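You operate a simulated robot arm through the tools that you are given. There is no shell and no other tool. Be economical: measure what you need, move in short steps, check, and stop when the job is done.

The job below is to be done with a simulated two-armed robot. You get a single attempt, and the scene is never put back.

Task
Fit the roller that suits the coil on the spindle, open the felt box, set the orange knob to 2.
Fine: same wire size; it goes in the cup on the roller block, long lever open first and shut after.

It is judged by the outcome, as a careful person would: the job done as asked, and still so three seconds after it is handed in. It fails if anything else is knocked over, pushed out of place, dropped, spilled or broken.

Robot
Two 7-joint arms with two-finger parallel grippers on one trunk, on a base that drives. Base frame: it is fixed to the floor where the robot stands at the start and does not move with it; the origin is under the middle of the robot, x ahead of it, y to its left, z up. Lengths are in m, angles in rad, forces in N, time in s.
The left shoulder is at the start at [0.037, 0.174, 1.336], the right one opposite. With the tool pointing down near the work surface each hand reaches from about 0.1 to 0.64 m from the robot's upright axis, wherever it stands, measured 20 degrees to its own side. Places, roughly: cup on the roller block [0.9, 0.1, 0.9]; felt box lid [0.4, 0, 1]; long lever [0.5, 0, 1]; orange knob [0.7, 0.5, 0.8]; roller block knob [0.8, 0.3, 0.9]. Payload 3.6 kg a hand.
The tool frame of a hand sits at the grasp point between the pads (the TCP): z along the fingers, y along the line on which they close. The tips reach 0.03 m beyond it. Largest opening 0.11 m; finger width 0.02, thickness 0.01; the body of the gripper, 0.048 by 0.112 m, starts 0.055 m behind the TCP.
Orientation is told as [roll, pitch, yaw] about the base's x, y, z axes, in that order, counted from this pose: with the fingers straight down and closing along the base's y, the tool's x points along the base's -x, its y along +y and its z along -z.

Tools
- The arms move only by the tool send_rows. It takes "left_deltas", "right_deltas" or both (then of equal length, played together; a hand with none holds still); each is a list that holds one entry, the list of rows, each a list of 7 numbers: the shift along the tool's x, y, z in m, then the turn, a rotation vector about the tool's x, y, z in rad, then the gripper command, from -1 (shut) to 1 (fully open), values between in proportion. In form: [[[x, y, z, rx, ry, rz, gripper], ...]]. A call has 1 to 20 rows; each row shifts and turns the commanded pose from where the row before left it, along the tool's axes as they then stand. Each row takes 0.2 s and may step no farther than 0.05 m and 0.15 rad from the row before; otherwise, or with a gripper value out of range, the whole call is refused. Where a pose cannot be reached the arm comes as near as it can. A force on the tool above 90 N (or 10 N above the force at the start of the call, whichever is more), or a blocked arm, ends the call early, and 0.2 s more pass. The fingers move at their own pace (about 0.153 m/s each) and stop on an object; they squeeze with about 44 N. The grip force told is the motor's: it shows also when the fingers shut on nothing. Time passes only in rows, and 0.2 s behind the last, so rows that do not move let the fingers close. It gives the time, the measured TCP pose, the force on the tool (base axes), the opening and the grip force at its end, in the units of the frame above (readings bear some noise), with the torque about the TCP (base axes, N m) and any sound that the robot's microphone picked up.
- Cameras (640 x 400 px; columns grow to the right, rows downward): "scene" is now at [0.117, 0.0138, 1.4976]; the picture's right is [0.16, -0.99, 0.00], its down [-0.67, -0.11, -0.73] and it looks along [0.73, 0.12, -0.68] (base axes); focal length 214 px, centre (320, 200). "left" rides on the left gripper at [0.072, -0.017, -0.103] in its tool frame; the picture's right is [0.23, 0.97, 0.00], its down [-0.76, 0.18, -0.62] and it looks along [-0.61, 0.14, 0.78] (tool axes); focal length 222 px, centre (320, 200). "right" rides on the right gripper at [0.072, 0.017, -0.103] in its tool frame; the picture's right is [-0.23, 0.97, 0.00], its down [-0.76, -0.18, -0.62] and it looks along [-0.61, -0.14, 0.78] (tool axes); focal length 222 px, centre (320, 200). There is no depth. A picture from a camera that has moved, and an enlarged one, comes with that camera's place and axes in the base frame and with its lens.
- grab_frame(camera): a new picture of that camera. No time passes.
- raise_lower(by): slides the trunk up (or, below 0, down) by that many m; the arms and the scene camera ride with it, the base frame stays. It gives what a move gives, with no picture.
- drive_base(legs): drives the robot by 1 to 6 legs, each [ahead, left, turn to the left] in m, m and rad, along the robot's own axes; the way and the turn of a leg run together, so that a leg with both is an arc; at most 1.5 m and 3.142 rad a leg. The arms and the cameras ride along, it lands a little off, and it stops where it bumps. It gives what a move gives.
- head_to(pan, tilt): turns the head with the scene camera to pan (to the left, within 1.501 rad either way) and tilt (down, from -0.506 to 1.204), counted from straight ahead of the robot. It gives what a move gives.
- close_up(camera, box): a new picture of the part [left, top, right, bottom] of that camera's present view, enlarged. No time passes.
- sign_off(): hands the job in; it is judged then, once.

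Go step by step. Nothing tells you exact positions but the pictures and the camera data: compare them with the known pose of the tool, close in by small moves and look again before you grip or let go. The budget is 120 turns and 108 pictures, counting those below and the enlarged ones. Unless the task says otherwise, let go and move clear before handing in, and close with one line.

The tools are called as a command line: name --argument value ..., lists and objects as JSON in quotes. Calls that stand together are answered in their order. send_rows: Moves the arms, as the interface text tells. Its arguments: {"type":"object","properties":{"left_deltas":{"type":"array"},"right_deltas":{"type":"array"}},"required":[]} The other tools are called the same way: raise_lower (by) slides the trunk up or down; drive_base (legs) drives the base; head_to (pan, tilt) turns the head that bears the scene camera; grab_frame (camera) takes a picture; close_up (camera, box) takes an enlarged picture of a part of a camera's view; sign_off () hands the job in.

At the start:

```text
time: 0.0
left_eef_pos: [0.4472, 0.3426, 1.3484]
left_tcp_rot: [0.001, 0.001, 0.0]
left_contact_force: [0.2, -1.6, 0.3]
left_wrist_torque: [0.02, -0.01, -0.02]
left_grip_width: 0.11
left_finger_force: 0.1
right_eef_pos: [0.4071, -0.0592, 1.3033]
right_tcp_rot: [0.0, 0.003, -0.001]
right_contact_force: [0.1, -1.1, -1.3]
right_wrist_torque: [-0.02, 0.02, 0.02]
right_grip_width: 0.11
right_finger_force: 0.0
trunk travel left (down, up): [-0.45, 0.313]
robot x, y, heading: [-0.0004, -0.0007, -0.001]
head pan, tilt: [0.159, 0.745]
```

scene: 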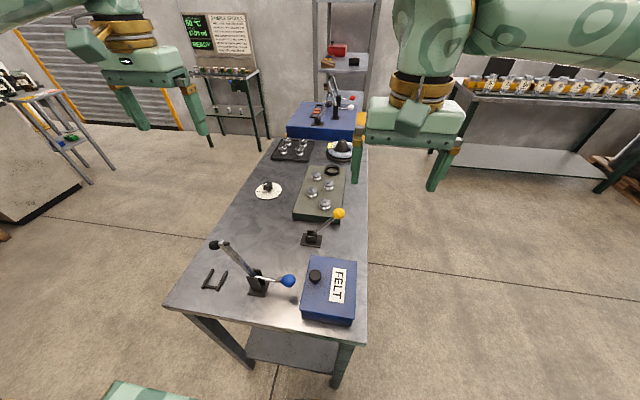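
right: 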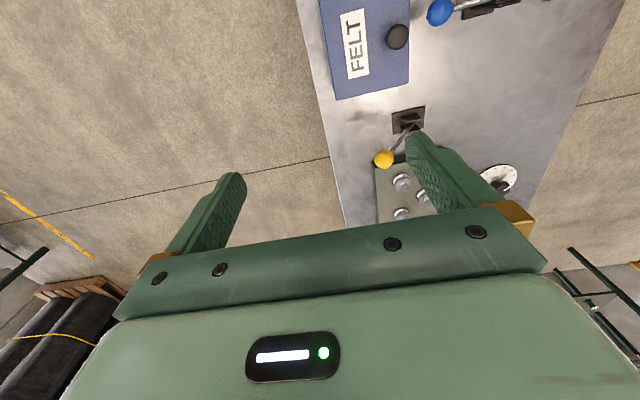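
left: 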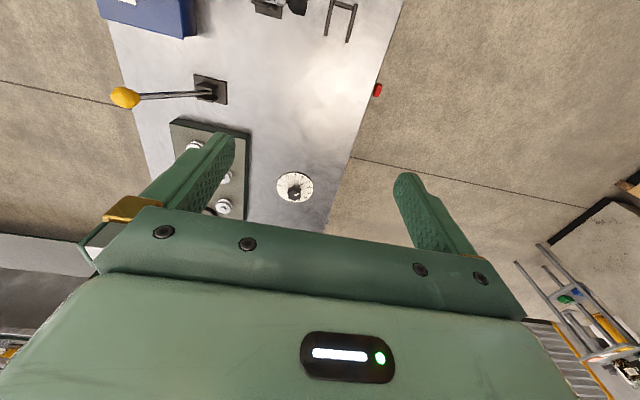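

I see a bench with a felt box, two levers (blue and yellow knobs), a dial, trays with rollers, and machinery at the far end. I'll look closer first.

close_up --camera "scene" --box '[240, 60, 400, 160]'

close_up --camera "scene" --box '[240, 130, 400, 230]'

close_up --camera "scene" --box '[180, 200, 380, 325]'

close_up --camera "scene" --box '[170, 5, 270, 68]'

```text
4.00 times, centred on (320, 110) of scene
camera zoom: at [0.117, 0.0138, 1.4976], right [0.16, -0.99, 0.0], down [-0.67, -0.11, -0.73], along [0.73, 0.12, -0.68], focal length 858 px, centre (320, 560)
```

zoom: 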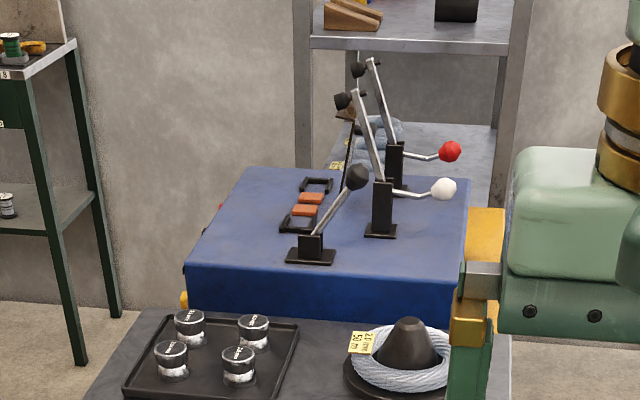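

```text
4.00 times, centred on (320, 180) of scene
camera zoom: at [0.117, 0.0138, 1.4976], right [0.16, -0.99, 0.0], down [-0.67, -0.11, -0.73], along [0.73, 0.12, -0.68], focal length 858 px, centre (320, 280)
```

zoom: 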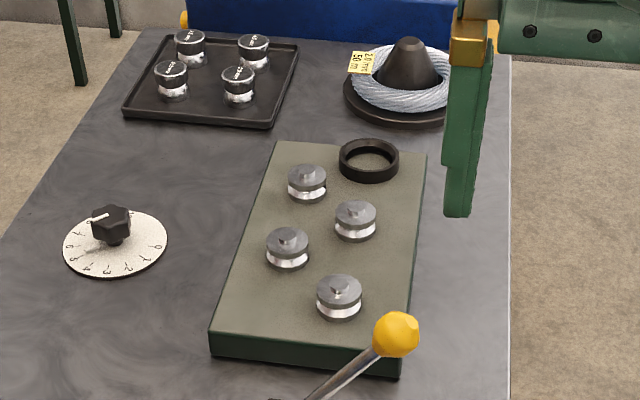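

```text
3.20 times, centred on (280, 262) of scene
camera zoom: at [0.117, 0.0138, 1.4976], right [0.16, -0.99, 0.0], down [-0.67, -0.11, -0.73], along [0.73, 0.12, -0.68], focal length 686 px, centre (448, 0)
```

zoom: 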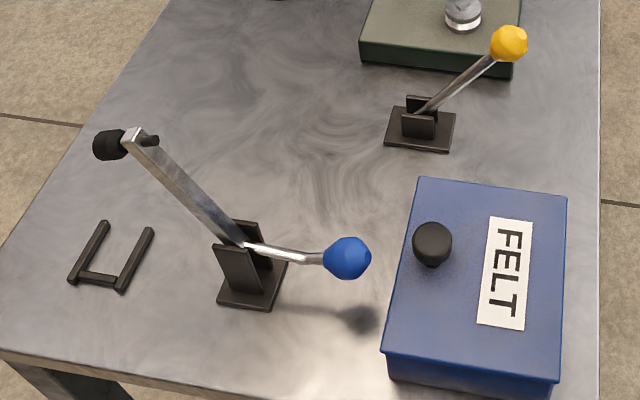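

```text
6.35 times, centred on (220, 36) of scene
camera zoom: at [0.117, 0.0138, 1.4976], right [0.16, -0.99, 0.0], down [-0.67, -0.11, -0.73], along [0.73, 0.12, -0.68], focal length 1362 px, centre (955, 1238)
```

zoom: 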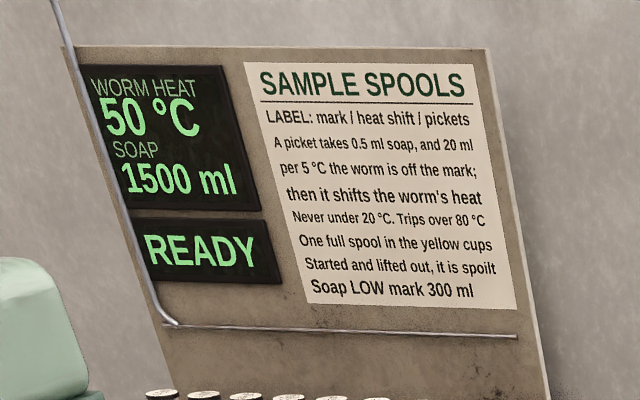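

close_up --camera "left" --box '[240, 20, 480, 170]'

close_up --camera "scene" --box '[260, 130, 308, 160]'

close_up --camera "left" --box '[100, 60, 340, 210]'

close_up --camera "scene" --box '[320, 135, 360, 160]'

```text
2.67 times, centred on (360, 95) of left
camera zoom: at [0.3753, 0.3266, 1.4501], right [-0.23, 0.97, 0.0], down [0.76, 0.18, 0.62], along [0.61, 0.14, -0.78], focal length 592 px, centre (213, 480)
```

zoom: 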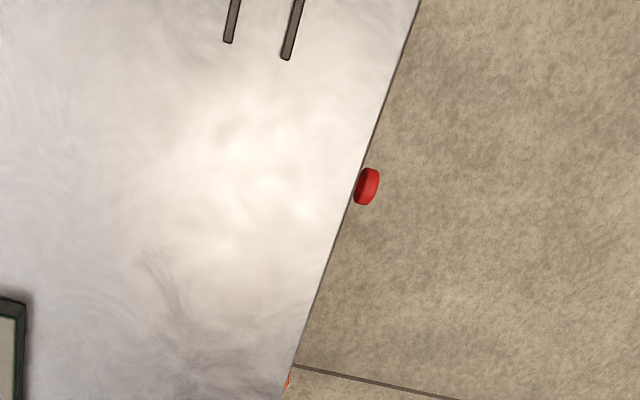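

```text
13.33 times, centred on (284, 145) of scene
camera zoom: at [0.117, 0.0138, 1.4976], right [0.16, -0.99, 0.0], down [-0.67, -0.11, -0.73], along [0.73, 0.12, -0.68], focal length 2860 px, centre (800, 933)
```

zoom: 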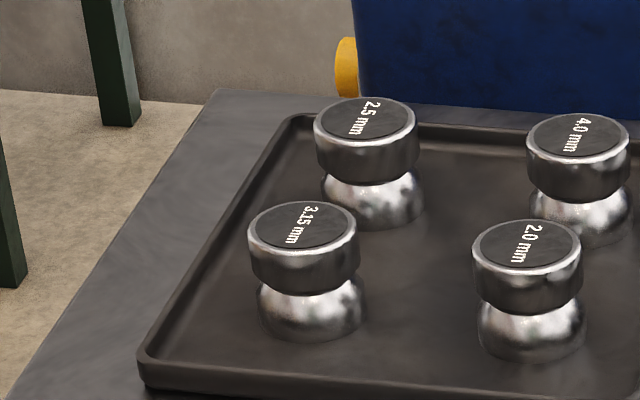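

```text
2.67 times, centred on (220, 135) of left
camera zoom: at [0.3753, 0.3266, 1.4501], right [-0.23, 0.97, 0.0], down [0.76, 0.18, 0.62], along [0.61, 0.14, -0.78], focal length 592 px, centre (587, 373)
```

zoom: 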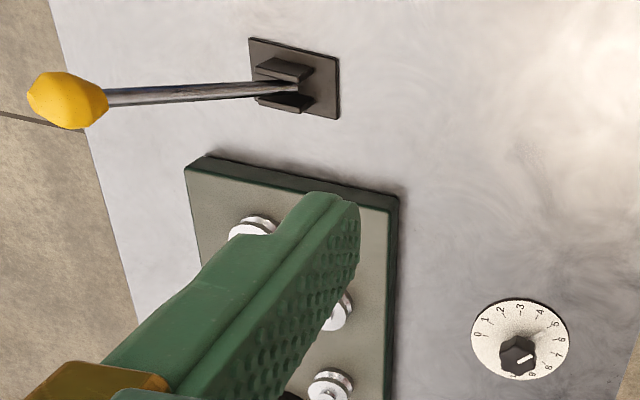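

```text
16.00 times, centred on (340, 148) of scene
camera zoom: at [0.117, 0.0138, 1.4976], right [0.16, -0.99, 0.0], down [-0.67, -0.11, -0.73], along [0.73, 0.12, -0.68], focal length 3432 px, centre (0, 1040)
```

zoom: 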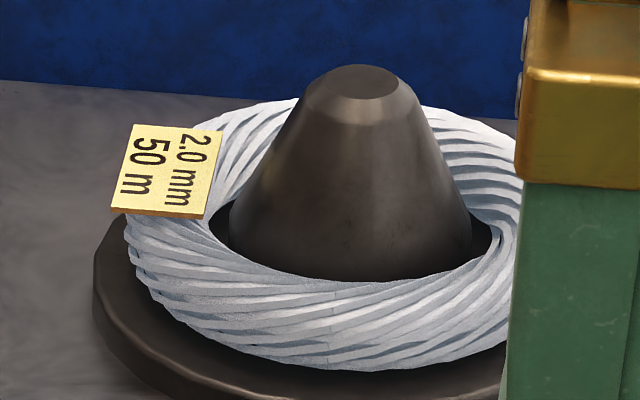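

close_up --camera "scene" --box '[290, 195, 370, 245]'

close_up --camera "scene" --box '[280, 245, 376, 305]'

close_up --camera "right" --box '[300, 0, 540, 150]'

```text
8.00 times, centred on (330, 220) of scene
camera zoom: at [0.117, 0.0138, 1.4976], right [0.16, -0.99, 0.0], down [-0.67, -0.11, -0.73], along [0.73, 0.12, -0.68], focal length 1716 px, centre (240, 40)
```

zoom: 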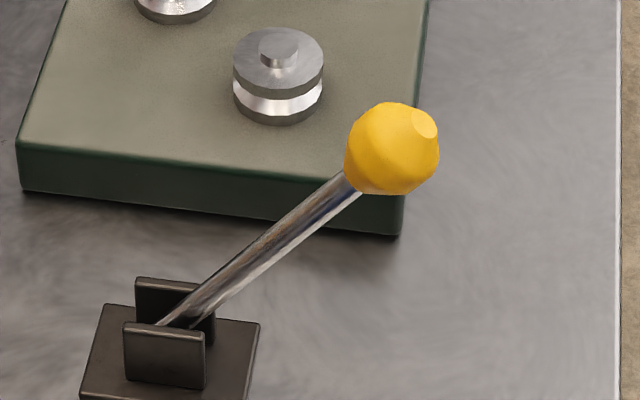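

```text
6.67 times, centred on (328, 275) of scene
camera zoom: at [0.117, 0.0138, 1.4976], right [0.16, -0.99, 0.0], down [-0.67, -0.11, -0.73], along [0.73, 0.12, -0.68], focal length 1430 px, centre (267, -300)
```

zoom: 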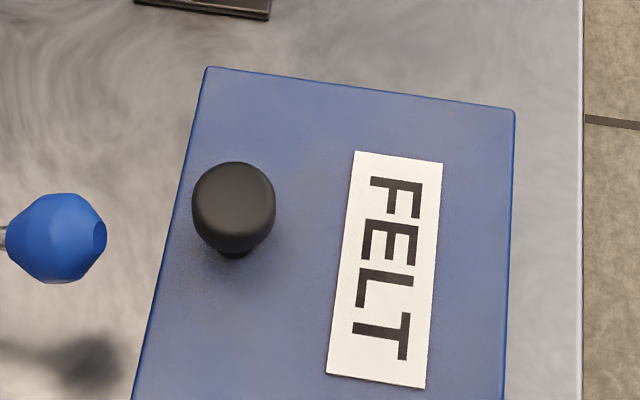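

```text
2.67 times, centred on (420, 75) of right
camera zoom: at [0.335, -0.042, 1.4062], right [0.23, 0.97, 0.0], down [0.76, -0.18, 0.62], along [0.61, -0.14, -0.78], focal length 592 px, centre (53, 533)
```

zoom: 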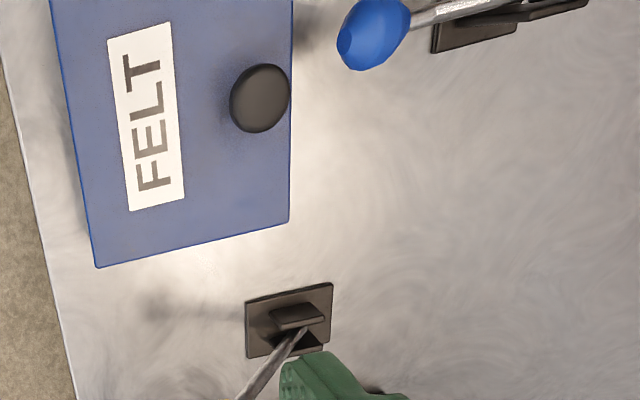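

The tag says 2.0 mm, so the 2.0 mm roller on the black tray (≈[1.19, 0.31]) suits. The long lever I take to be the yellow one (ball ≈[0.545, 0.032, 1.056]), the lid knob ≈[0.379, 0.069, 0.998], and the orange knob is on the table's left side. I start by bringing the right hand above the lever, turned to close along x.

send_rows --right_deltas '[[[-0.035, 0.023, 0, 0, 0, -0.15, 0.2], [-0.035, 0.023, 0, 0, 0, 0, 0.2], [-0.034, 0.023, 0, 0, 0, 0, 0.2], [-0.034, 0.022, 0, 0, 0, 0, 0.2], [0, 0, 0, 0, 0, -0.15, 0.2], [0, 0, 0, 0, 0, -0.15, 0.2], [0, 0, 0, 0, 0, -0.15, 0.2], [0, 0, 0, 0, 0, -0.15, 0.2], [0, 0, 0, 0, 0, -0.15, 0.2], [0, 0, 0, 0, 0, -0.15, 0.2], [0, 0, 0, 0, 0, -0.15, 0.2], [0, 0, 0, 0, 0, -0.15, 0.2], [0, 0, 0, 0, 0, -0.15, 0.2], [0, 0, 0, 0, 0, -0.07, 0.2], [0, 0, 0, 0, 0, 0, 0.2]]]'

grab_frame --camera "right"

grab_frame --camera "scene"

```text
time: 3.2
left_eef_pos: [0.4489, 0.3431, 1.3489]
left_tcp_rot: [0.003, 0.0, -0.001]
left_contact_force: [-0.9, 0.2, 0.0]
left_wrist_torque: [0.01, 0.01, 0.02]
left_grip_width: 0.11
left_finger_force: 0.0
right_eef_pos: [0.5041, 0.0141, 1.2723]
right_tcp_rot: [0.024, -0.017, 0.295]
right_contact_force: [-0.2, -0.7, -0.4]
right_wrist_torque: [0.02, -0.02, 0.0]
right_grip_width: 0.0661
right_finger_force: 0.1
right hand out of reach, approached as far as the arm can: row 4, 5, 6, 7, 8, 9, 10, 11, 12, 13, 14
trunk travel left (down, up): [-0.45, 0.313]
robot x, y, heading: [0.0, 0.0014, 0.004]
head pan, tilt: [0.159, 0.745]
```

```text
93 pictures are left
camera right: at [0.4286, 0.0055, 1.3757], right [-0.07, 1.0, 0.03], down [0.77, 0.04, 0.63], along [0.63, 0.06, -0.77], focal length 222 px, centre (320, 200)
```

right: 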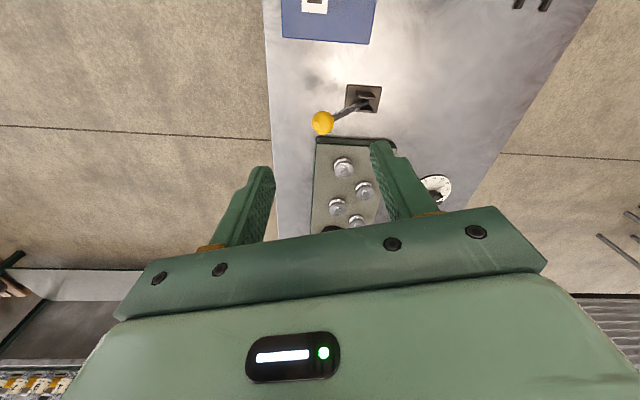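

```text
92 pictures are left
camera scene: at [0.1171, 0.0143, 1.4976], right [0.16, -0.99, 0.0], down [-0.67, -0.11, -0.73], along [0.73, 0.12, -0.68], focal length 214 px, centre (320, 200)
```

scene: 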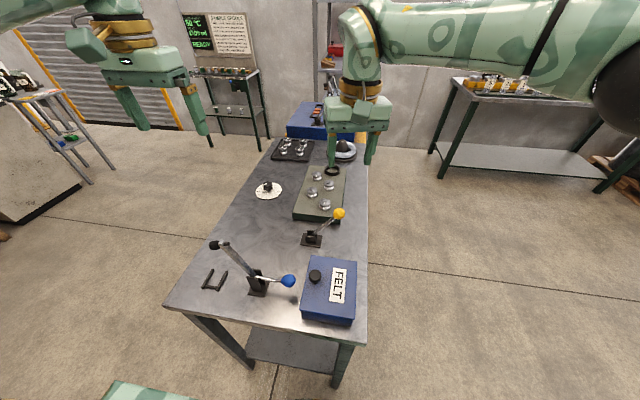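

The arm is near its limit from here. I'll check the base footprint before driving around to the right side of the bench.

head_to --pan -0.4 --tilt 1.2

grab_frame --camera "scene"

```text
time: 4.2
left_eef_pos: [0.4476, 0.3421, 1.3481]
left_tcp_rot: [0.003, -0.001, 0.001]
left_contact_force: [0.1, -0.7, -0.2]
left_wrist_torque: [0.04, 0.02, -0.01]
left_grip_width: 0.11
left_finger_force: 0.1
right_eef_pos: [0.5043, 0.0135, 1.2729]
right_tcp_rot: [0.024, -0.019, 0.297]
right_contact_force: [0.5, 0.6, 0.3]
right_wrist_torque: [-0.03, 0.01, 0.0]
right_grip_width: 0.0658
right_finger_force: 0.2
trunk travel left (down, up): [-0.45, 0.313]
robot x, y, heading: [0.0017, -0.0036, 0.002]
head pan, tilt: [-0.4, 1.201]
```

```text
91 pictures are left
camera scene: at [0.0866, -0.021, 1.4655], right [-0.39, -0.92, 0.0], down [-0.86, 0.36, -0.36], along [0.33, -0.14, -0.93], focal length 214 px, centre (320, 200)
```

scene: 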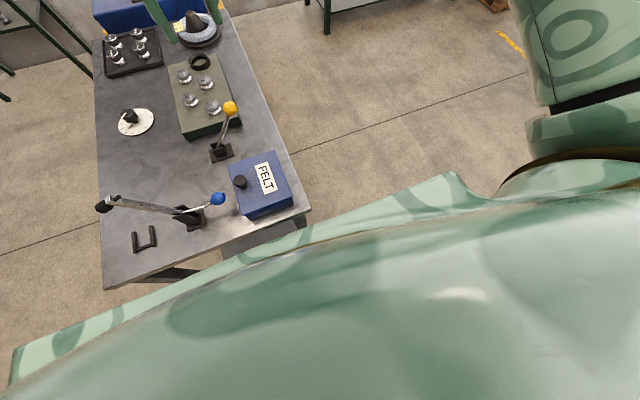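

I'll go round the left side first (orange knob, pick the roller), then the right side for lever, cup and lid. Driving around the left now.

drive_base --legs '[[-0.25, 0, 0], [0, 1.0, 0], [1.1, 0, 0], [0, 0, -1.571]]'

head_to --pan 0 --tilt 0.9

grab_frame --camera "scene"

```text
time: 19.8
left_eef_pos: [1.1923, 0.5531, 1.3474]
left_tcp_rot: [0.004, 0.0, -1.572]
left_contact_force: [0.3, -0.3, -0.3]
left_wrist_torque: [-0.01, 0.01, -0.05]
left_grip_width: 0.11
left_finger_force: 0.1
right_eef_pos: [0.8628, 0.4983, 1.2728]
right_tcp_rot: [0.025, -0.018, -1.277]
right_contact_force: [-0.6, -1.3, 0.0]
right_wrist_torque: [0.0, 0.04, -0.01]
right_grip_width: 0.066
right_finger_force: 0.1
trunk travel left (down, up): [-0.45, 0.313]
robot x, y, heading: [0.851, 1.003, -1.573]
head pan, tilt: [-0.4, 1.201]
```

```text
time: 20.7
left_eef_pos: [1.192, 0.5526, 1.3472]
left_tcp_rot: [0.002, 0.0, -1.573]
left_contact_force: [0.2, 0.3, -0.5]
left_wrist_torque: [0.0, 0.01, 0.01]
left_grip_width: 0.1101
left_finger_force: 0.1
right_eef_pos: [0.8628, 0.4975, 1.2744]
right_tcp_rot: [0.023, -0.017, -1.275]
right_contact_force: [0.3, -0.2, 0.5]
right_wrist_torque: [0.03, 0.0, 0.02]
right_grip_width: 0.0659
right_finger_force: 0.1
trunk travel left (down, up): [-0.45, 0.313]
robot x, y, heading: [0.847, 0.9964, -1.568]
head pan, tilt: [0.0, 0.901]
```

```text
90 pictures are left
camera scene: at [0.8523, 0.8933, 1.4852], right [-1.0, 0.0, 0.0], down [0.0, 0.78, -0.62], along [0.0, -0.62, -0.78], focal length 214 px, centre (320, 200)
```

scene: 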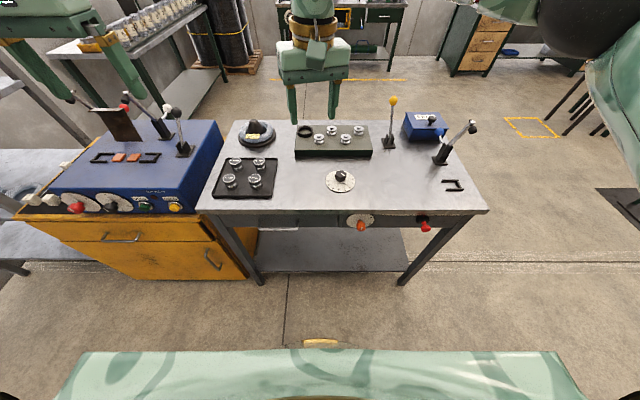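

close_up --camera "scene" --box '[336, 205, 384, 235]'

close_up --camera "scene" --box '[200, 110, 296, 200]'

close_up --camera "scene" --box '[360, 85, 488, 195]'

```text
13.33 times, centred on (360, 220) of scene
camera zoom: at [0.8523, 0.8933, 1.4852], right [-1.0, 0.0, 0.0], down [0.0, 0.78, -0.62], along [0.0, -0.62, -0.78], focal length 2860 px, centre (-213, -67)
```

zoom: 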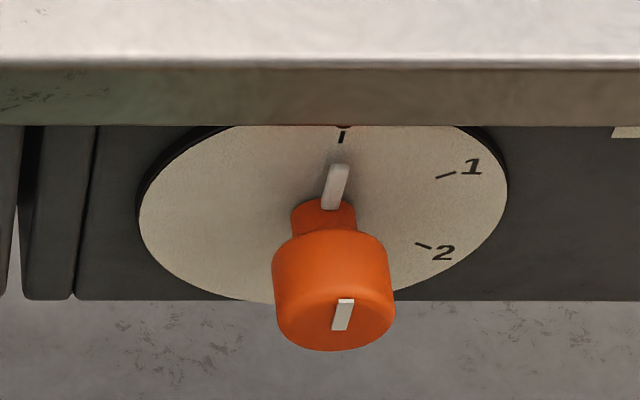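

```text
4.44 times, centred on (248, 155) of scene
camera zoom: at [0.8523, 0.8933, 1.4852], right [-1.0, 0.0, 0.0], down [0.0, 0.78, -0.62], along [0.0, -0.62, -0.78], focal length 953 px, centre (640, 400)
```

zoom: 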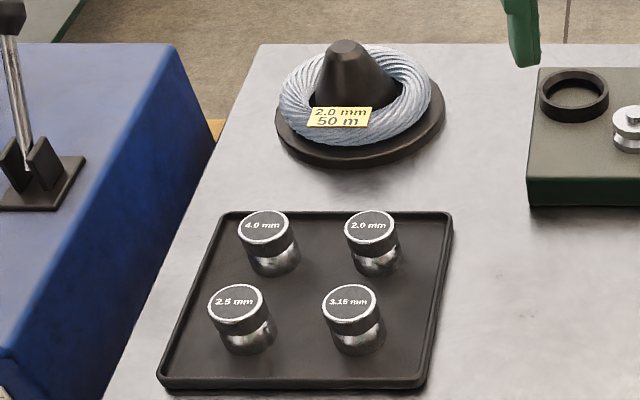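

```text
3.64 times, centred on (424, 140) of scene
camera zoom: at [0.8523, 0.8933, 1.4852], right [-1.0, 0.0, 0.0], down [0.0, 0.78, -0.62], along [0.0, -0.62, -0.78], focal length 780 px, centre (-58, 418)
```

zoom: 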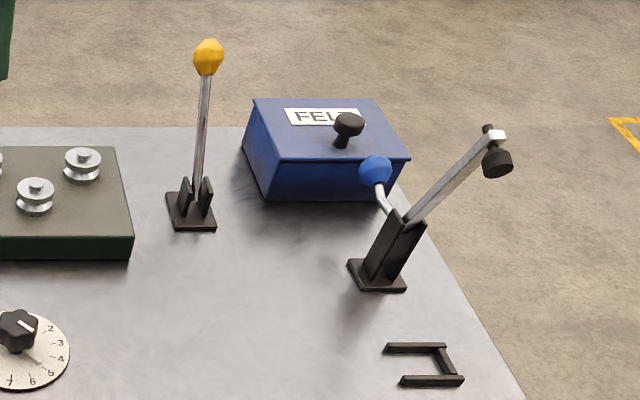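

The orange knob (≈[0.707, 0.50, 0.815]) sits on the bench's left face, pointer now at the top mark, with 1 and 2 following clockwise. I'll back off a bit, lower the trunk, and point the right hand's fingers at it.

drive_base --legs '[[-0.2, 0, 0]]'

raise_lower --by -0.3

send_rows --right_deltas '[[[0, 0, 0, 0, 0, 0.15, 0.2], [0, 0, 0, 0, 0, 0.146, 0.2], [0, 0, 0, 0, -0.15, 0, 0.2], [0, 0, 0, 0, -0.15, 0, 0.2], [0, 0, 0, 0, -0.15, 0, 0.2], [0, 0, 0, 0, -0.15, 0, 0.2], [0, 0, 0, 0, -0.15, 0, 0.2], [0, 0, 0, 0, -0.15, 0, 0.2], [0, 0, 0, 0, -0.15, 0, 0.2], [0, 0, 0, 0, -0.15, 0, 0.2], [0, 0, 0, 0, -0.15, 0, 0.2], [0, 0, 0, 0, -0.15, 0, 0.2], [0, 0, 0, 0, -0.07, 0, 0.2]]]'

grab_frame --camera "scene"

grab_frame --camera "right"

```text
time: 22.3
left_eef_pos: [1.1922, 0.7532, 1.347]
left_tcp_rot: [0.002, -0.002, -1.573]
left_contact_force: [-0.1, 0.8, 0.3]
left_wrist_torque: [0.0, 0.03, -0.01]
left_grip_width: 0.1099
left_finger_force: 0.1
right_eef_pos: [0.8633, 0.6971, 1.2729]
right_tcp_rot: [0.024, -0.019, -1.274]
right_contact_force: [-0.5, -0.3, 0.3]
right_wrist_torque: [0.03, -0.01, -0.03]
right_grip_width: 0.0661
right_finger_force: 0.0
trunk travel left (down, up): [-0.45, 0.313]
robot x, y, heading: [0.8481, 1.2028, -1.572]
head pan, tilt: [0.0, 0.901]
```

```text
time: 25.3
left_eef_pos: [1.1921, 0.7401, 1.0354]
left_tcp_rot: [0.002, 0.038, -1.571]
left_contact_force: [0.3, 0.1, 0.6]
left_wrist_torque: [-0.03, -0.04, 0.01]
left_grip_width: 0.11
left_finger_force: 0.1
right_eef_pos: [0.8617, 0.6974, 0.9731]
right_tcp_rot: [0.025, -0.02, -1.277]
right_contact_force: [0.0, 0.2, 0.9]
right_wrist_torque: [-0.02, -0.02, -0.02]
right_grip_width: 0.0659
right_finger_force: 0.0
trunk travel left (down, up): [-0.15, 0.613]
robot x, y, heading: [0.8515, 1.2041, -1.573]
head pan, tilt: [0.0, 0.901]
```

```text
time: 28.1
left_eef_pos: [1.1918, 0.7399, 1.0345]
left_tcp_rot: [0.003, 0.037, -1.574]
left_contact_force: [0.5, -0.3, -0.4]
left_wrist_torque: [0.02, 0.0, 0.01]
left_grip_width: 0.1099
left_finger_force: 0.2
right_eef_pos: [0.8604, 0.6965, 0.9891]
right_tcp_rot: [1.794, -1.54, 2.917]
right_contact_force: [0.0, 0.2, -0.4]
right_wrist_torque: [0.01, -0.01, -0.01]
right_grip_width: 0.0657
right_finger_force: 0.1
right hand out of reach, approached as far as the arm can: row 13
trunk travel left (down, up): [-0.15, 0.613]
robot x, y, heading: [0.8501, 1.1975, -1.574]
head pan, tilt: [0.0, 0.901]
```

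```text
86 pictures are left
camera scene: at [0.8521, 0.9703, 1.1776], right [-1.0, 0.0, 0.0], down [0.0, 0.78, -0.62], along [0.0, -0.62, -0.78], focal length 214 px, centre (320, 200)
```

scene: 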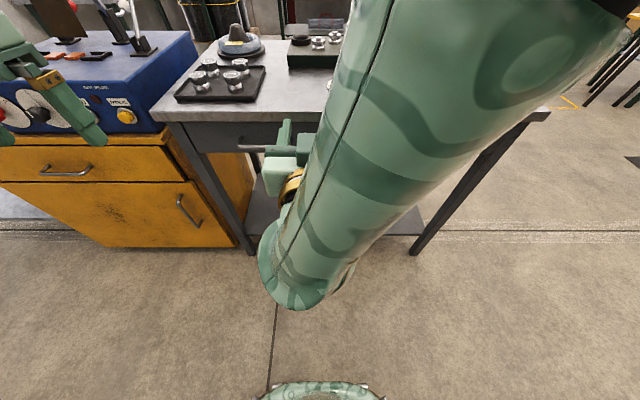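

```text
85 pictures are left
camera right: at [0.8795, 0.7995, 0.9161], right [0.97, 0.0, 0.25], down [-0.2, 0.63, 0.75], along [-0.16, -0.78, 0.61], focal length 222 px, centre (320, 200)
```

right: 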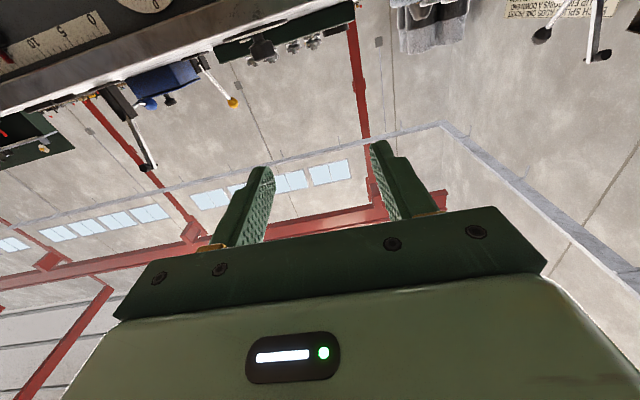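

close_up --camera "right" --box '[0, 0, 240, 150]'

```text
2.67 times, centred on (120, 75) of right
camera zoom: at [0.8795, 0.7995, 0.9161], right [0.97, 0.0, 0.25], down [-0.2, 0.63, 0.75], along [-0.16, -0.78, 0.61], focal length 592 px, centre (853, 533)
```

zoom: 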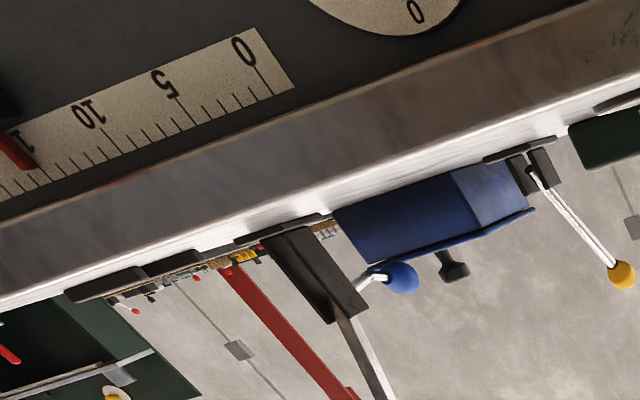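

send_rows --right_deltas '[[[0.035, -0.031, 0.01, 0, 0, 0, 0.0], [0.035, -0.031, 0.01, 0, 0, 0, 0.0], [0.035, -0.031, 0.01, 0, 0, 0, 0.0], [0.035, -0.03, 0.01, 0, 0, 0, 0.0], [0.034, -0.03, 0.0, 0, 0, 0, 0.0], [0, 0, 0, 0, 0, 0, 0]]]'

grab_frame --camera "right"

```text
time: 29.5
left_eef_pos: [1.1932, 0.7395, 1.0344]
left_tcp_rot: [0.001, 0.038, -1.572]
left_contact_force: [0.0, 0.0, -0.3]
left_wrist_torque: [-0.02, 0.02, -0.01]
left_grip_width: 0.1099
left_finger_force: 0.1
right_eef_pos: [0.8157, 0.6761, 0.9865]
right_tcp_rot: [1.326, -1.541, -2.921]
right_contact_force: [-0.4, 0.4, 0.0]
right_wrist_torque: [0.02, 0.0, -0.02]
right_grip_width: 0.055
right_finger_force: 0.1
right hand out of reach, approached as far as the arm can: row 1, 2, 3, 4, 5
trunk travel left (down, up): [-0.15, 0.613]
robot x, y, heading: [0.8495, 1.1988, -1.573]
head pan, tilt: [0.0, 0.901]
```

```text
83 pictures are left
camera right: at [0.8367, 0.7797, 0.9152], right [0.97, -0.02, 0.25], down [-0.18, 0.62, 0.76], along [-0.18, -0.78, 0.6], focal length 222 px, centre (320, 200)
```

right: 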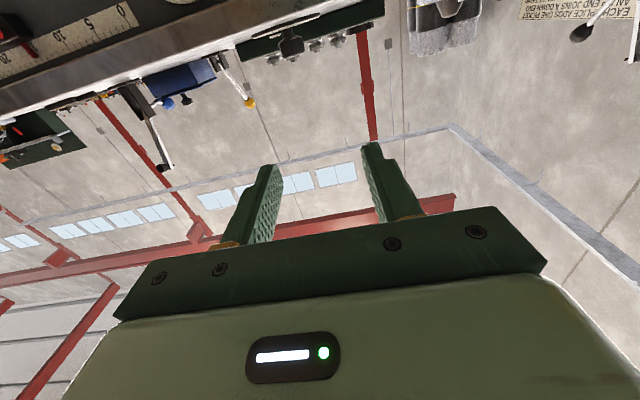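

drive_base --legs '[[-0.12, 0, 0]]'

raise_lower --by -0.14

send_rows --right_deltas '[[[0.0, 0, 0.04, 0, 0, 0, 0.0], [0, 0, 0.04, 0, 0, 0, 0.0], [0.01, -0.03, 0.03, 0, 0, 0, 0.0], [0.0, -0.03, 0.03, 0, 0, 0, 0.0], [0.0, -0.03, 0.03, 0, 0, 0, 0.0], [0.01, -0.02, 0, 0, 0, 0, 0], [0, 0, 0, 0, 0, 0, 0]]]'

grab_frame --camera "right"

```text
time: 30.7
left_eef_pos: [1.192, 0.8616, 1.036]
left_tcp_rot: [0.002, 0.036, -1.572]
left_contact_force: [-0.6, 0.2, 0.5]
left_wrist_torque: [-0.02, -0.02, -0.04]
left_grip_width: 0.1101
left_finger_force: 0.1
right_eef_pos: [0.8166, 0.7987, 0.987]
right_tcp_rot: [1.374, -1.543, -2.967]
right_contact_force: [-0.3, 0.2, 0.0]
right_wrist_torque: [0.0, 0.0, 0.0]
right_grip_width: 0.0549
right_finger_force: 0.1
trunk travel left (down, up): [-0.15, 0.613]
robot x, y, heading: [0.8509, 1.3211, -1.577]
head pan, tilt: [0.0, 0.901]
```

```text
time: 32.4
left_eef_pos: [1.1924, 0.8039, 0.8268]
left_tcp_rot: [0.002, 0.234, -1.572]
left_contact_force: [-0.6, 0.0, 1.0]
left_wrist_torque: [-0.02, -0.01, -0.02]
left_grip_width: 0.1101
left_finger_force: 0.1
right_eef_pos: [0.8157, 0.7517, 0.769]
right_tcp_rot: [0.106, -1.362, -1.71]
right_contact_force: [0.0, -0.8, -0.3]
right_wrist_torque: [-0.01, -0.02, -0.01]
right_grip_width: 0.0552
right_finger_force: 0.0
trunk travel left (down, up): [-0.01, 0.753]
robot x, y, heading: [0.8523, 1.3232, -1.573]
head pan, tilt: [0.0, 0.901]
```

```text
time: 34.0
left_eef_pos: [1.1917, 0.8028, 0.8252]
left_tcp_rot: [0.002, 0.232, -1.572]
left_contact_force: [0.2, 0.2, -1.0]
left_wrist_torque: [-0.01, -0.03, 0.01]
left_grip_width: 0.1098
left_finger_force: 0.0
right_eef_pos: [0.8178, 0.65, 0.7847]
right_tcp_rot: [0.102, -1.36, -1.709]
right_contact_force: [0.3, 0.9, -0.5]
right_wrist_torque: [-0.02, 0.03, 0.01]
right_grip_width: 0.0551
right_finger_force: 0.0
right hand out of reach, approached as far as the arm can: row 2, 3, 4, 5, 6
trunk travel left (down, up): [-0.01, 0.753]
robot x, y, heading: [0.8477, 1.324, -1.571]
head pan, tilt: [0.0, 0.901]
```

```text
82 pictures are left
camera right: at [0.8398, 0.7654, 0.7366], right [0.97, -0.08, 0.24], down [-0.18, 0.46, 0.87], along [-0.18, -0.89, 0.43], focal length 222 px, centre (320, 200)
```

right: 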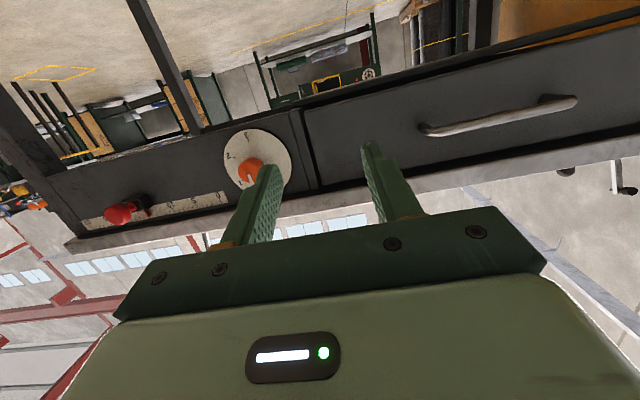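

close_up --camera "right" --box '[200, 120, 312, 190]'

send_rows --right_deltas '[[[0, 0, 0, 0, 0, -0.15, 0], [0, 0, 0, 0, 0, -0.15, 0], [0, 0, 0, 0, 0, -0.15, 0], [0, 0, 0, 0, 0, -0.15, 0], [0, 0, 0, 0, 0, -0.15, 0], [0, 0, 0, 0, 0, -0.15, 0]]]'

```text
5.71 times, centred on (256, 155) of right
camera zoom: at [0.8398, 0.7654, 0.7366], right [0.97, -0.08, 0.24], down [-0.18, 0.46, 0.87], along [-0.18, -0.89, 0.43], focal length 1269 px, centre (686, 457)
```

zoom: 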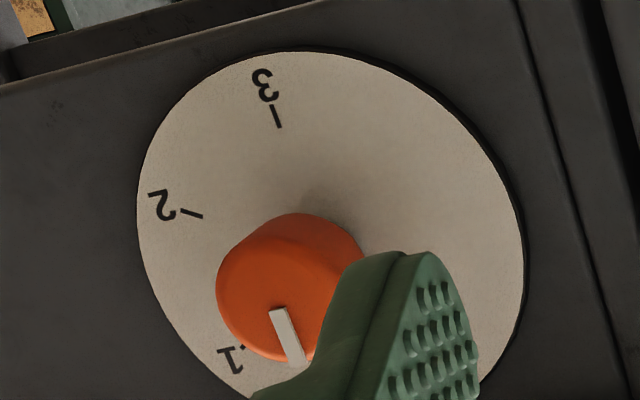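

```text
time: 35.4
left_eef_pos: [1.1932, 0.8027, 0.8245]
left_tcp_rot: [0.002, 0.231, -1.573]
left_contact_force: [0.2, 0.0, -0.3]
left_wrist_torque: [0.01, 0.01, 0.03]
left_grip_width: 0.1097
left_finger_force: 0.0
right_eef_pos: [0.818, 0.65, 0.7859]
right_tcp_rot: [-1.3, -0.673, -0.203]
right_contact_force: [-0.5, -0.4, 0.7]
right_wrist_torque: [0.03, 0.02, -0.02]
right_grip_width: 0.055
right_finger_force: 0.1
trunk travel left (down, up): [-0.01, 0.753]
robot x, y, heading: [0.8508, 1.3225, -1.57]
head pan, tilt: [0.0, 0.901]
```

send_rows --right_deltas '[[[0.022, -0.031, 0, 0.08, -0.065, 0, 0], [0.022, -0.031, 0, 0.08, -0.065, 0, 0], [0.022, -0.031, 0, 0, 0, 0, 0], [0, 0, 0, 0, 0, -0.15, 0], [0, 0, 0, 0, 0, -0.15, 0], [0, 0, 0, 0, 0, -0.15, 0], [0, 0, 0, 0, 0, -0.15, 0], [0, 0, 0, 0, 0, 0, 0]]]'

grab_frame --camera "right"

```text
time: 37.2
left_eef_pos: [1.1932, 0.8029, 0.8264]
left_tcp_rot: [0.002, 0.231, -1.574]
left_contact_force: [0.7, 0.3, 0.3]
left_wrist_torque: [-0.03, -0.01, -0.02]
left_grip_width: 0.1099
left_finger_force: 0.0
right_eef_pos: [0.8171, 0.6773, 0.7959]
right_tcp_rot: [-1.486, -0.09, -0.083]
right_contact_force: [0.4, -0.5, 1.0]
right_wrist_torque: [0.01, 0.03, -0.02]
right_grip_width: 0.0551
right_finger_force: 0.1
right hand out of reach, approached as far as the arm can: row 1, 2, 3
trunk travel left (down, up): [-0.01, 0.753]
robot x, y, heading: [0.8516, 1.3231, -1.57]
head pan, tilt: [0.0, 0.901]
```

```text
80 pictures are left
camera right: at [0.7549, 0.7873, 0.7815], right [0.32, 0.06, -0.95], down [0.79, 0.54, 0.3], along [0.53, -0.84, 0.13], focal length 222 px, centre (320, 200)
```

right: 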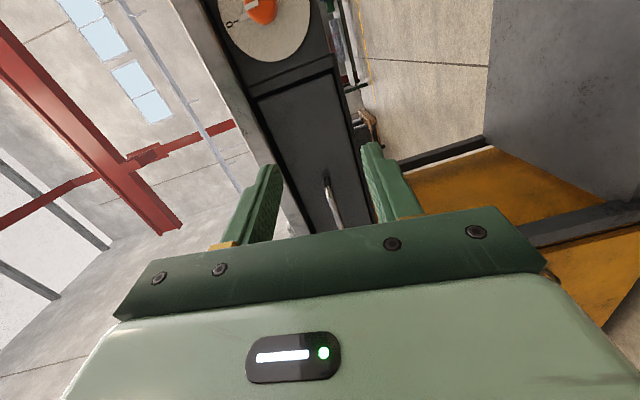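

send_rows --right_deltas '[[[0.03, 0, 0, 0, 0, 0, 0], [0.03, 0, 0, 0, 0, 0, 0], [0.03, 0, 0, 0, 0, 0, 0], [0.02, 0, 0, 0, 0, 0, 0], [0, 0, 0, 0, 0, 0, 0]]]'

head_to --pan -0.2 --tilt 0.7

grab_frame --camera "scene"

```text
time: 38.4
left_eef_pos: [1.1924, 0.8033, 0.8255]
left_tcp_rot: [0.003, 0.233, -1.573]
left_contact_force: [0.8, 0.2, 0.1]
left_wrist_torque: [0.0, 0.03, 0.05]
left_grip_width: 0.1099
left_finger_force: 0.0
right_eef_pos: [0.8173, 0.6757, 0.7958]
right_tcp_rot: [-1.488, -0.091, -0.082]
right_contact_force: [0.5, 0.1, 0.4]
right_wrist_torque: [-0.02, 0.0, 0.01]
right_grip_width: 0.0549
right_finger_force: 0.0
right hand out of reach, approached as far as the arm can: row 1, 2, 3, 4
trunk travel left (down, up): [-0.01, 0.753]
robot x, y, heading: [0.8504, 1.3219, -1.573]
head pan, tilt: [0.0, 0.901]
```

```text
time: 39.1
left_eef_pos: [1.1935, 0.8019, 0.8264]
left_tcp_rot: [0.002, 0.232, -1.573]
left_contact_force: [-0.3, 0.9, -0.2]
left_wrist_torque: [0.04, 0.01, -0.04]
left_grip_width: 0.1099
left_finger_force: 0.0
right_eef_pos: [0.8173, 0.677, 0.7967]
right_tcp_rot: [-1.489, -0.093, -0.081]
right_contact_force: [0.3, 0.3, 0.2]
right_wrist_torque: [-0.01, 0.02, 0.03]
right_grip_width: 0.0549
right_finger_force: 0.1
trunk travel left (down, up): [-0.01, 0.753]
robot x, y, heading: [0.8478, 1.3218, -1.571]
head pan, tilt: [-0.201, 0.7]
```

```text
79 pictures are left
camera scene: at [0.8356, 0.9959, 1.0427], right [-0.98, 0.2, 0.0], down [0.13, 0.63, -0.76], along [-0.15, -0.75, -0.65], focal length 214 px, centre (320, 200)
```

scene: 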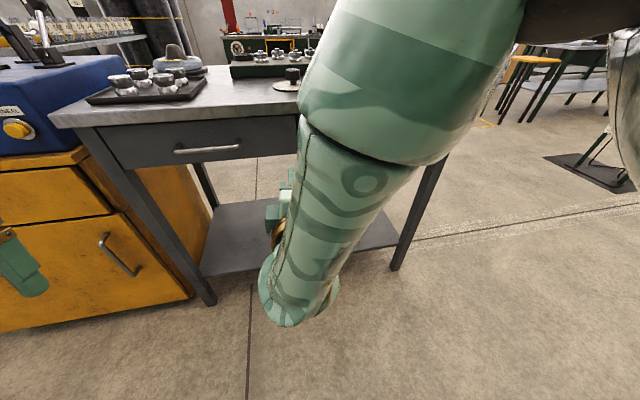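

The trunk leans forward when low and the arm folds up; a fully level hand isn't practical. I'll raise the trunk partway and use a 45° downward-leaning grip on the knob instead.

raise_lower --by 0.29

send_rows --right_deltas '[[[0, 0, 0, 0, 0, 0.15, 0], [0, 0, 0, 0, 0, 0.15, 0], [0, 0, 0, 0, 0, 0.15, 0], [0, 0, 0, 0, 0, 0.15, 0], [0, 0, 0, 0, 0, 0.15, 0], [0, 0, 0, 0, 0, 0.15, 0], [0, 0, 0, 0, 0, 0.15, 0], [0, 0, 0, 0, 0, 0.15, 0], [0, 0, 0, 0, 0, 0.15, 0], [0, 0, 0, 0, 0, 0.14, 0], [0, 0, 0, 0, 0.15, 0, 0], [0, 0, 0, 0, 0.15, 0, 0], [0, 0, 0, 0, 0.15, 0, 0], [0, 0, 0, 0, 0.15, 0, 0], [0, 0, 0, 0, 0.15, 0, 0]]]'

grab_frame --camera "right"

```text
time: 42.0
left_eef_pos: [1.1922, 0.8018, 1.1158]
left_tcp_rot: [0.004, 0.234, -1.574]
left_contact_force: [1.3, -0.7, -0.4]
left_wrist_torque: [0.01, 0.03, 0.01]
left_grip_width: 0.1101
left_finger_force: 0.0
right_eef_pos: [0.8118, 0.7902, 1.2514]
right_tcp_rot: [-1.817, -0.136, -0.063]
right_contact_force: [-0.5, -0.7, 0.1]
right_wrist_torque: [0.02, 0.02, 0.0]
right_grip_width: 0.0551
right_finger_force: 0.1
trunk travel left (down, up): [-0.3, 0.463]
robot x, y, heading: [0.8483, 1.3204, -1.573]
head pan, tilt: [-0.201, 0.7]
```

```text
time: 45.2
left_eef_pos: [1.192, 0.8033, 1.1158]
left_tcp_rot: [0.001, 0.234, -1.572]
left_contact_force: [0.0, -0.5, -0.7]
left_wrist_torque: [0.01, 0.0, -0.03]
left_grip_width: 0.1099
left_finger_force: 0.1
right_eef_pos: [0.8193, 0.794, 1.2564]
right_tcp_rot: [0.074, -1.083, -1.704]
right_contact_force: [0.1, -0.2, 0.4]
right_wrist_torque: [-0.03, 0.01, 0.0]
right_grip_width: 0.0551
right_finger_force: 0.0
trunk travel left (down, up): [-0.3, 0.463]
robot x, y, heading: [0.8519, 1.3233, -1.574]
head pan, tilt: [-0.201, 0.7]
```

```text
78 pictures are left
camera right: at [0.8453, 0.917, 1.2402], right [0.96, -0.17, 0.23], down [-0.2, 0.21, 0.96], along [-0.21, -0.96, 0.17], focal length 222 px, centre (320, 200)
```

right: 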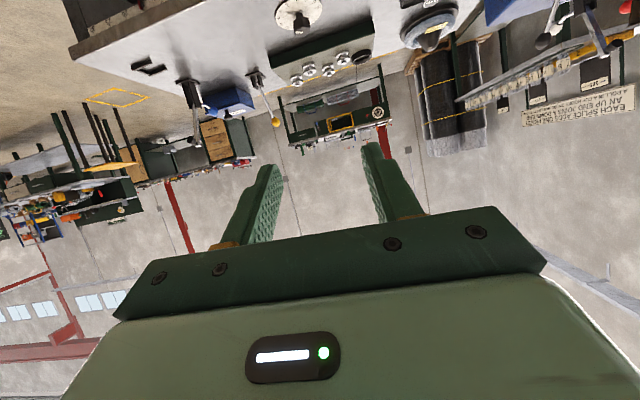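

drive_base --legs '[[0.15, 0, 0]]'

send_rows --right_deltas '[[[0.033, -0.0136, 0.0247, 0, 0, 0, 0], [0.033, -0.0136, 0.0247, 0, 0, 0, 0], [0.033, -0.0136, 0.0247, 0, 0, 0, 0], [0.033, -0.0136, 0.0247, 0, 0, 0, 0], [0.033, -0.0136, 0.0247, 0, 0, 0, 0], [0.033, -0.0136, 0.0247, 0, 0, 0, 0], [0.033, -0.0136, 0.0247, 0, 0, 0, 0], [0.033, -0.0136, 0.0247, 0, 0, 0, 0], [0.033, -0.0136, 0.0247, 0, 0, 0, 0], [0, 0, 0, 0, 0, 0, 0]]]'

grab_frame --camera "right"

```text
time: 46.6
left_eef_pos: [1.1919, 0.652, 1.115]
left_tcp_rot: [0.001, 0.234, -1.572]
left_contact_force: [0.3, 0.0, 0.3]
left_wrist_torque: [0.04, 0.02, 0.02]
left_grip_width: 0.1101
left_finger_force: 0.1
right_eef_pos: [0.8198, 0.6428, 1.2538]
right_tcp_rot: [0.073, -1.087, -1.705]
right_contact_force: [-0.2, -0.9, 0.0]
right_wrist_torque: [0.01, -0.03, 0.02]
right_grip_width: 0.0549
right_finger_force: 0.0
trunk travel left (down, up): [-0.3, 0.463]
robot x, y, heading: [0.8486, 1.1732, -1.578]
head pan, tilt: [-0.201, 0.7]
```

```text
time: 48.8
left_eef_pos: [1.1918, 0.6537, 1.1159]
left_tcp_rot: [0.001, 0.233, -1.572]
left_contact_force: [-0.7, 0.9, 0.2]
left_wrist_torque: [-0.03, -0.01, 0.0]
left_grip_width: 0.11
left_finger_force: 0.1
right_eef_pos: [0.7882, 0.5575, 0.9567]
right_tcp_rot: [0.061, -1.073, -1.703]
right_contact_force: [-0.5, 0.4, -0.8]
right_wrist_torque: [-0.01, -0.02, 0.01]
right_grip_width: 0.0551
right_finger_force: 0.1
right hand out of reach, approached as far as the arm can: row 6, 7, 8, 9
trunk travel left (down, up): [-0.3, 0.463]
robot x, y, heading: [0.8495, 1.1699, -1.567]
head pan, tilt: [-0.201, 0.7]
```

```text
77 pictures are left
camera right: at [0.8156, 0.6817, 0.9421], right [0.96, -0.18, 0.23], down [-0.19, 0.2, 0.96], along [-0.22, -0.96, 0.16], focal length 222 px, centre (320, 200)
```

right: 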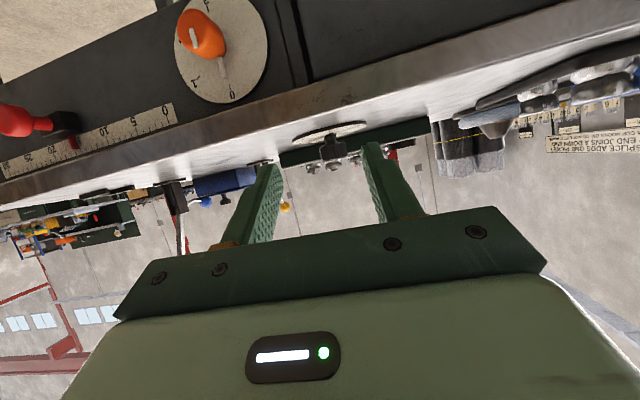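

drive_base --legs '[[-0.08, -0.08, 0]]'

raise_lower --by -0.12

grab_frame --camera "right"

```text
time: 50.0
left_eef_pos: [1.1105, 0.7338, 1.1172]
left_tcp_rot: [0.003, 0.231, -1.569]
left_contact_force: [0.2, 0.0, -0.1]
left_wrist_torque: [-0.02, -0.03, -0.01]
left_grip_width: 0.1103
left_finger_force: 0.0
right_eef_pos: [0.7072, 0.6386, 0.957]
right_tcp_rot: [0.064, -1.073, -1.705]
right_contact_force: [0.1, 0.5, -0.3]
right_wrist_torque: [-0.02, -0.01, 0.03]
right_grip_width: 0.0548
right_finger_force: 0.1
trunk travel left (down, up): [-0.3, 0.463]
robot x, y, heading: [0.7727, 1.2532, -1.576]
head pan, tilt: [-0.201, 0.7]
```

```text
time: 51.5
left_eef_pos: [1.1114, 0.7343, 0.9962]
left_tcp_rot: [0.002, 0.228, -1.571]
left_contact_force: [0.0, 0.7, 0.2]
left_wrist_torque: [0.01, 0.03, -0.01]
left_grip_width: 0.1101
left_finger_force: 0.2
right_eef_pos: [0.7089, 0.6283, 0.7951]
right_tcp_rot: [0.038, -0.987, -1.687]
right_contact_force: [-0.1, -0.4, -0.4]
right_wrist_torque: [-0.01, 0.01, 0.02]
right_grip_width: 0.055
right_finger_force: 0.0
trunk travel left (down, up): [-0.18, 0.583]
robot x, y, heading: [0.7715, 1.2526, -1.571]
head pan, tilt: [-0.201, 0.7]
```

```text
76 pictures are left
camera right: at [0.7361, 0.7536, 0.7911], right [0.96, -0.21, 0.21], down [-0.19, 0.12, 0.97], along [-0.23, -0.97, 0.07], focal length 222 px, centre (320, 200)
```

right: 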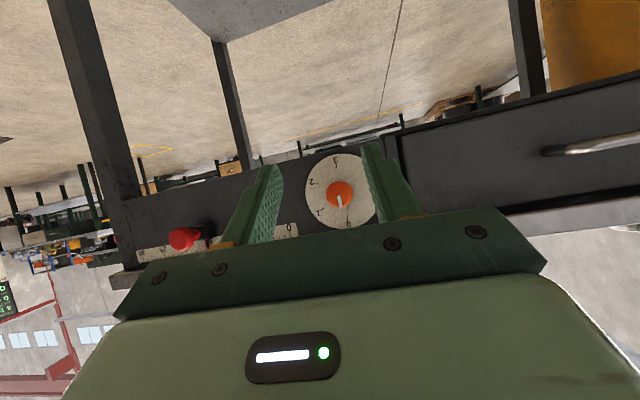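

close_up --camera "right" --box '[290, 145, 402, 235]'

```text
4.44 times, centred on (346, 190) of right
camera zoom: at [0.7361, 0.7536, 0.7911], right [0.96, -0.21, 0.21], down [-0.19, 0.12, 0.97], along [-0.23, -0.97, 0.07], focal length 987 px, centre (204, 244)
```

zoom: 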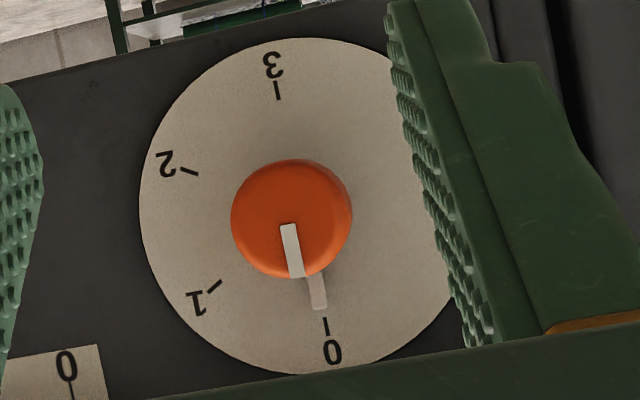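

The dial marks 0,1,2,3 are 60° apart clockwise, so 2 is 120° from the present 0. I square the hand and test whether turning about the knob axis is within reach, before touching.

send_rows --right_deltas '[[[0, 0, 0, -0.071, 0.002, -0.047, 0], [0, 0, 0, -0.0825, 0, 0.125, 0], [0, 0, 0, -0.0825, 0, 0.125, 0], [0, 0, 0, -0.0825, 0, 0.125, 0], [0, 0, 0, -0.0825, 0, 0.125, 0], [0, 0, 0, -0.0825, 0, 0.125, 0], [0, 0, 0, -0.0825, 0, 0.125, 0], [0, 0, 0, -0.0825, 0, 0.125, 0], [0, 0, 0, 0, 0, 0, 0]]]'

```text
time: 53.5
left_eef_pos: [1.1111, 0.7329, 0.9954]
left_tcp_rot: [0.001, 0.231, -1.572]
left_contact_force: [0.0, -0.3, 0.1]
left_wrist_torque: [0.0, -0.02, 0.01]
left_grip_width: 0.1098
left_finger_force: 0.0
right_eef_pos: [0.7541, 0.6328, 0.8187]
right_tcp_rot: [0.456, -0.88, -1.985]
right_contact_force: [0.6, 0.1, -0.4]
right_wrist_torque: [-0.01, 0.0, -0.03]
right_grip_width: 0.0548
right_finger_force: 0.0
right hand out of reach, approached as far as the arm can: row 1, 2, 3, 4, 5, 6, 7, 8
trunk travel left (down, up): [-0.18, 0.583]
robot x, y, heading: [0.7685, 1.2516, -1.568]
head pan, tilt: [-0.201, 0.7]
```

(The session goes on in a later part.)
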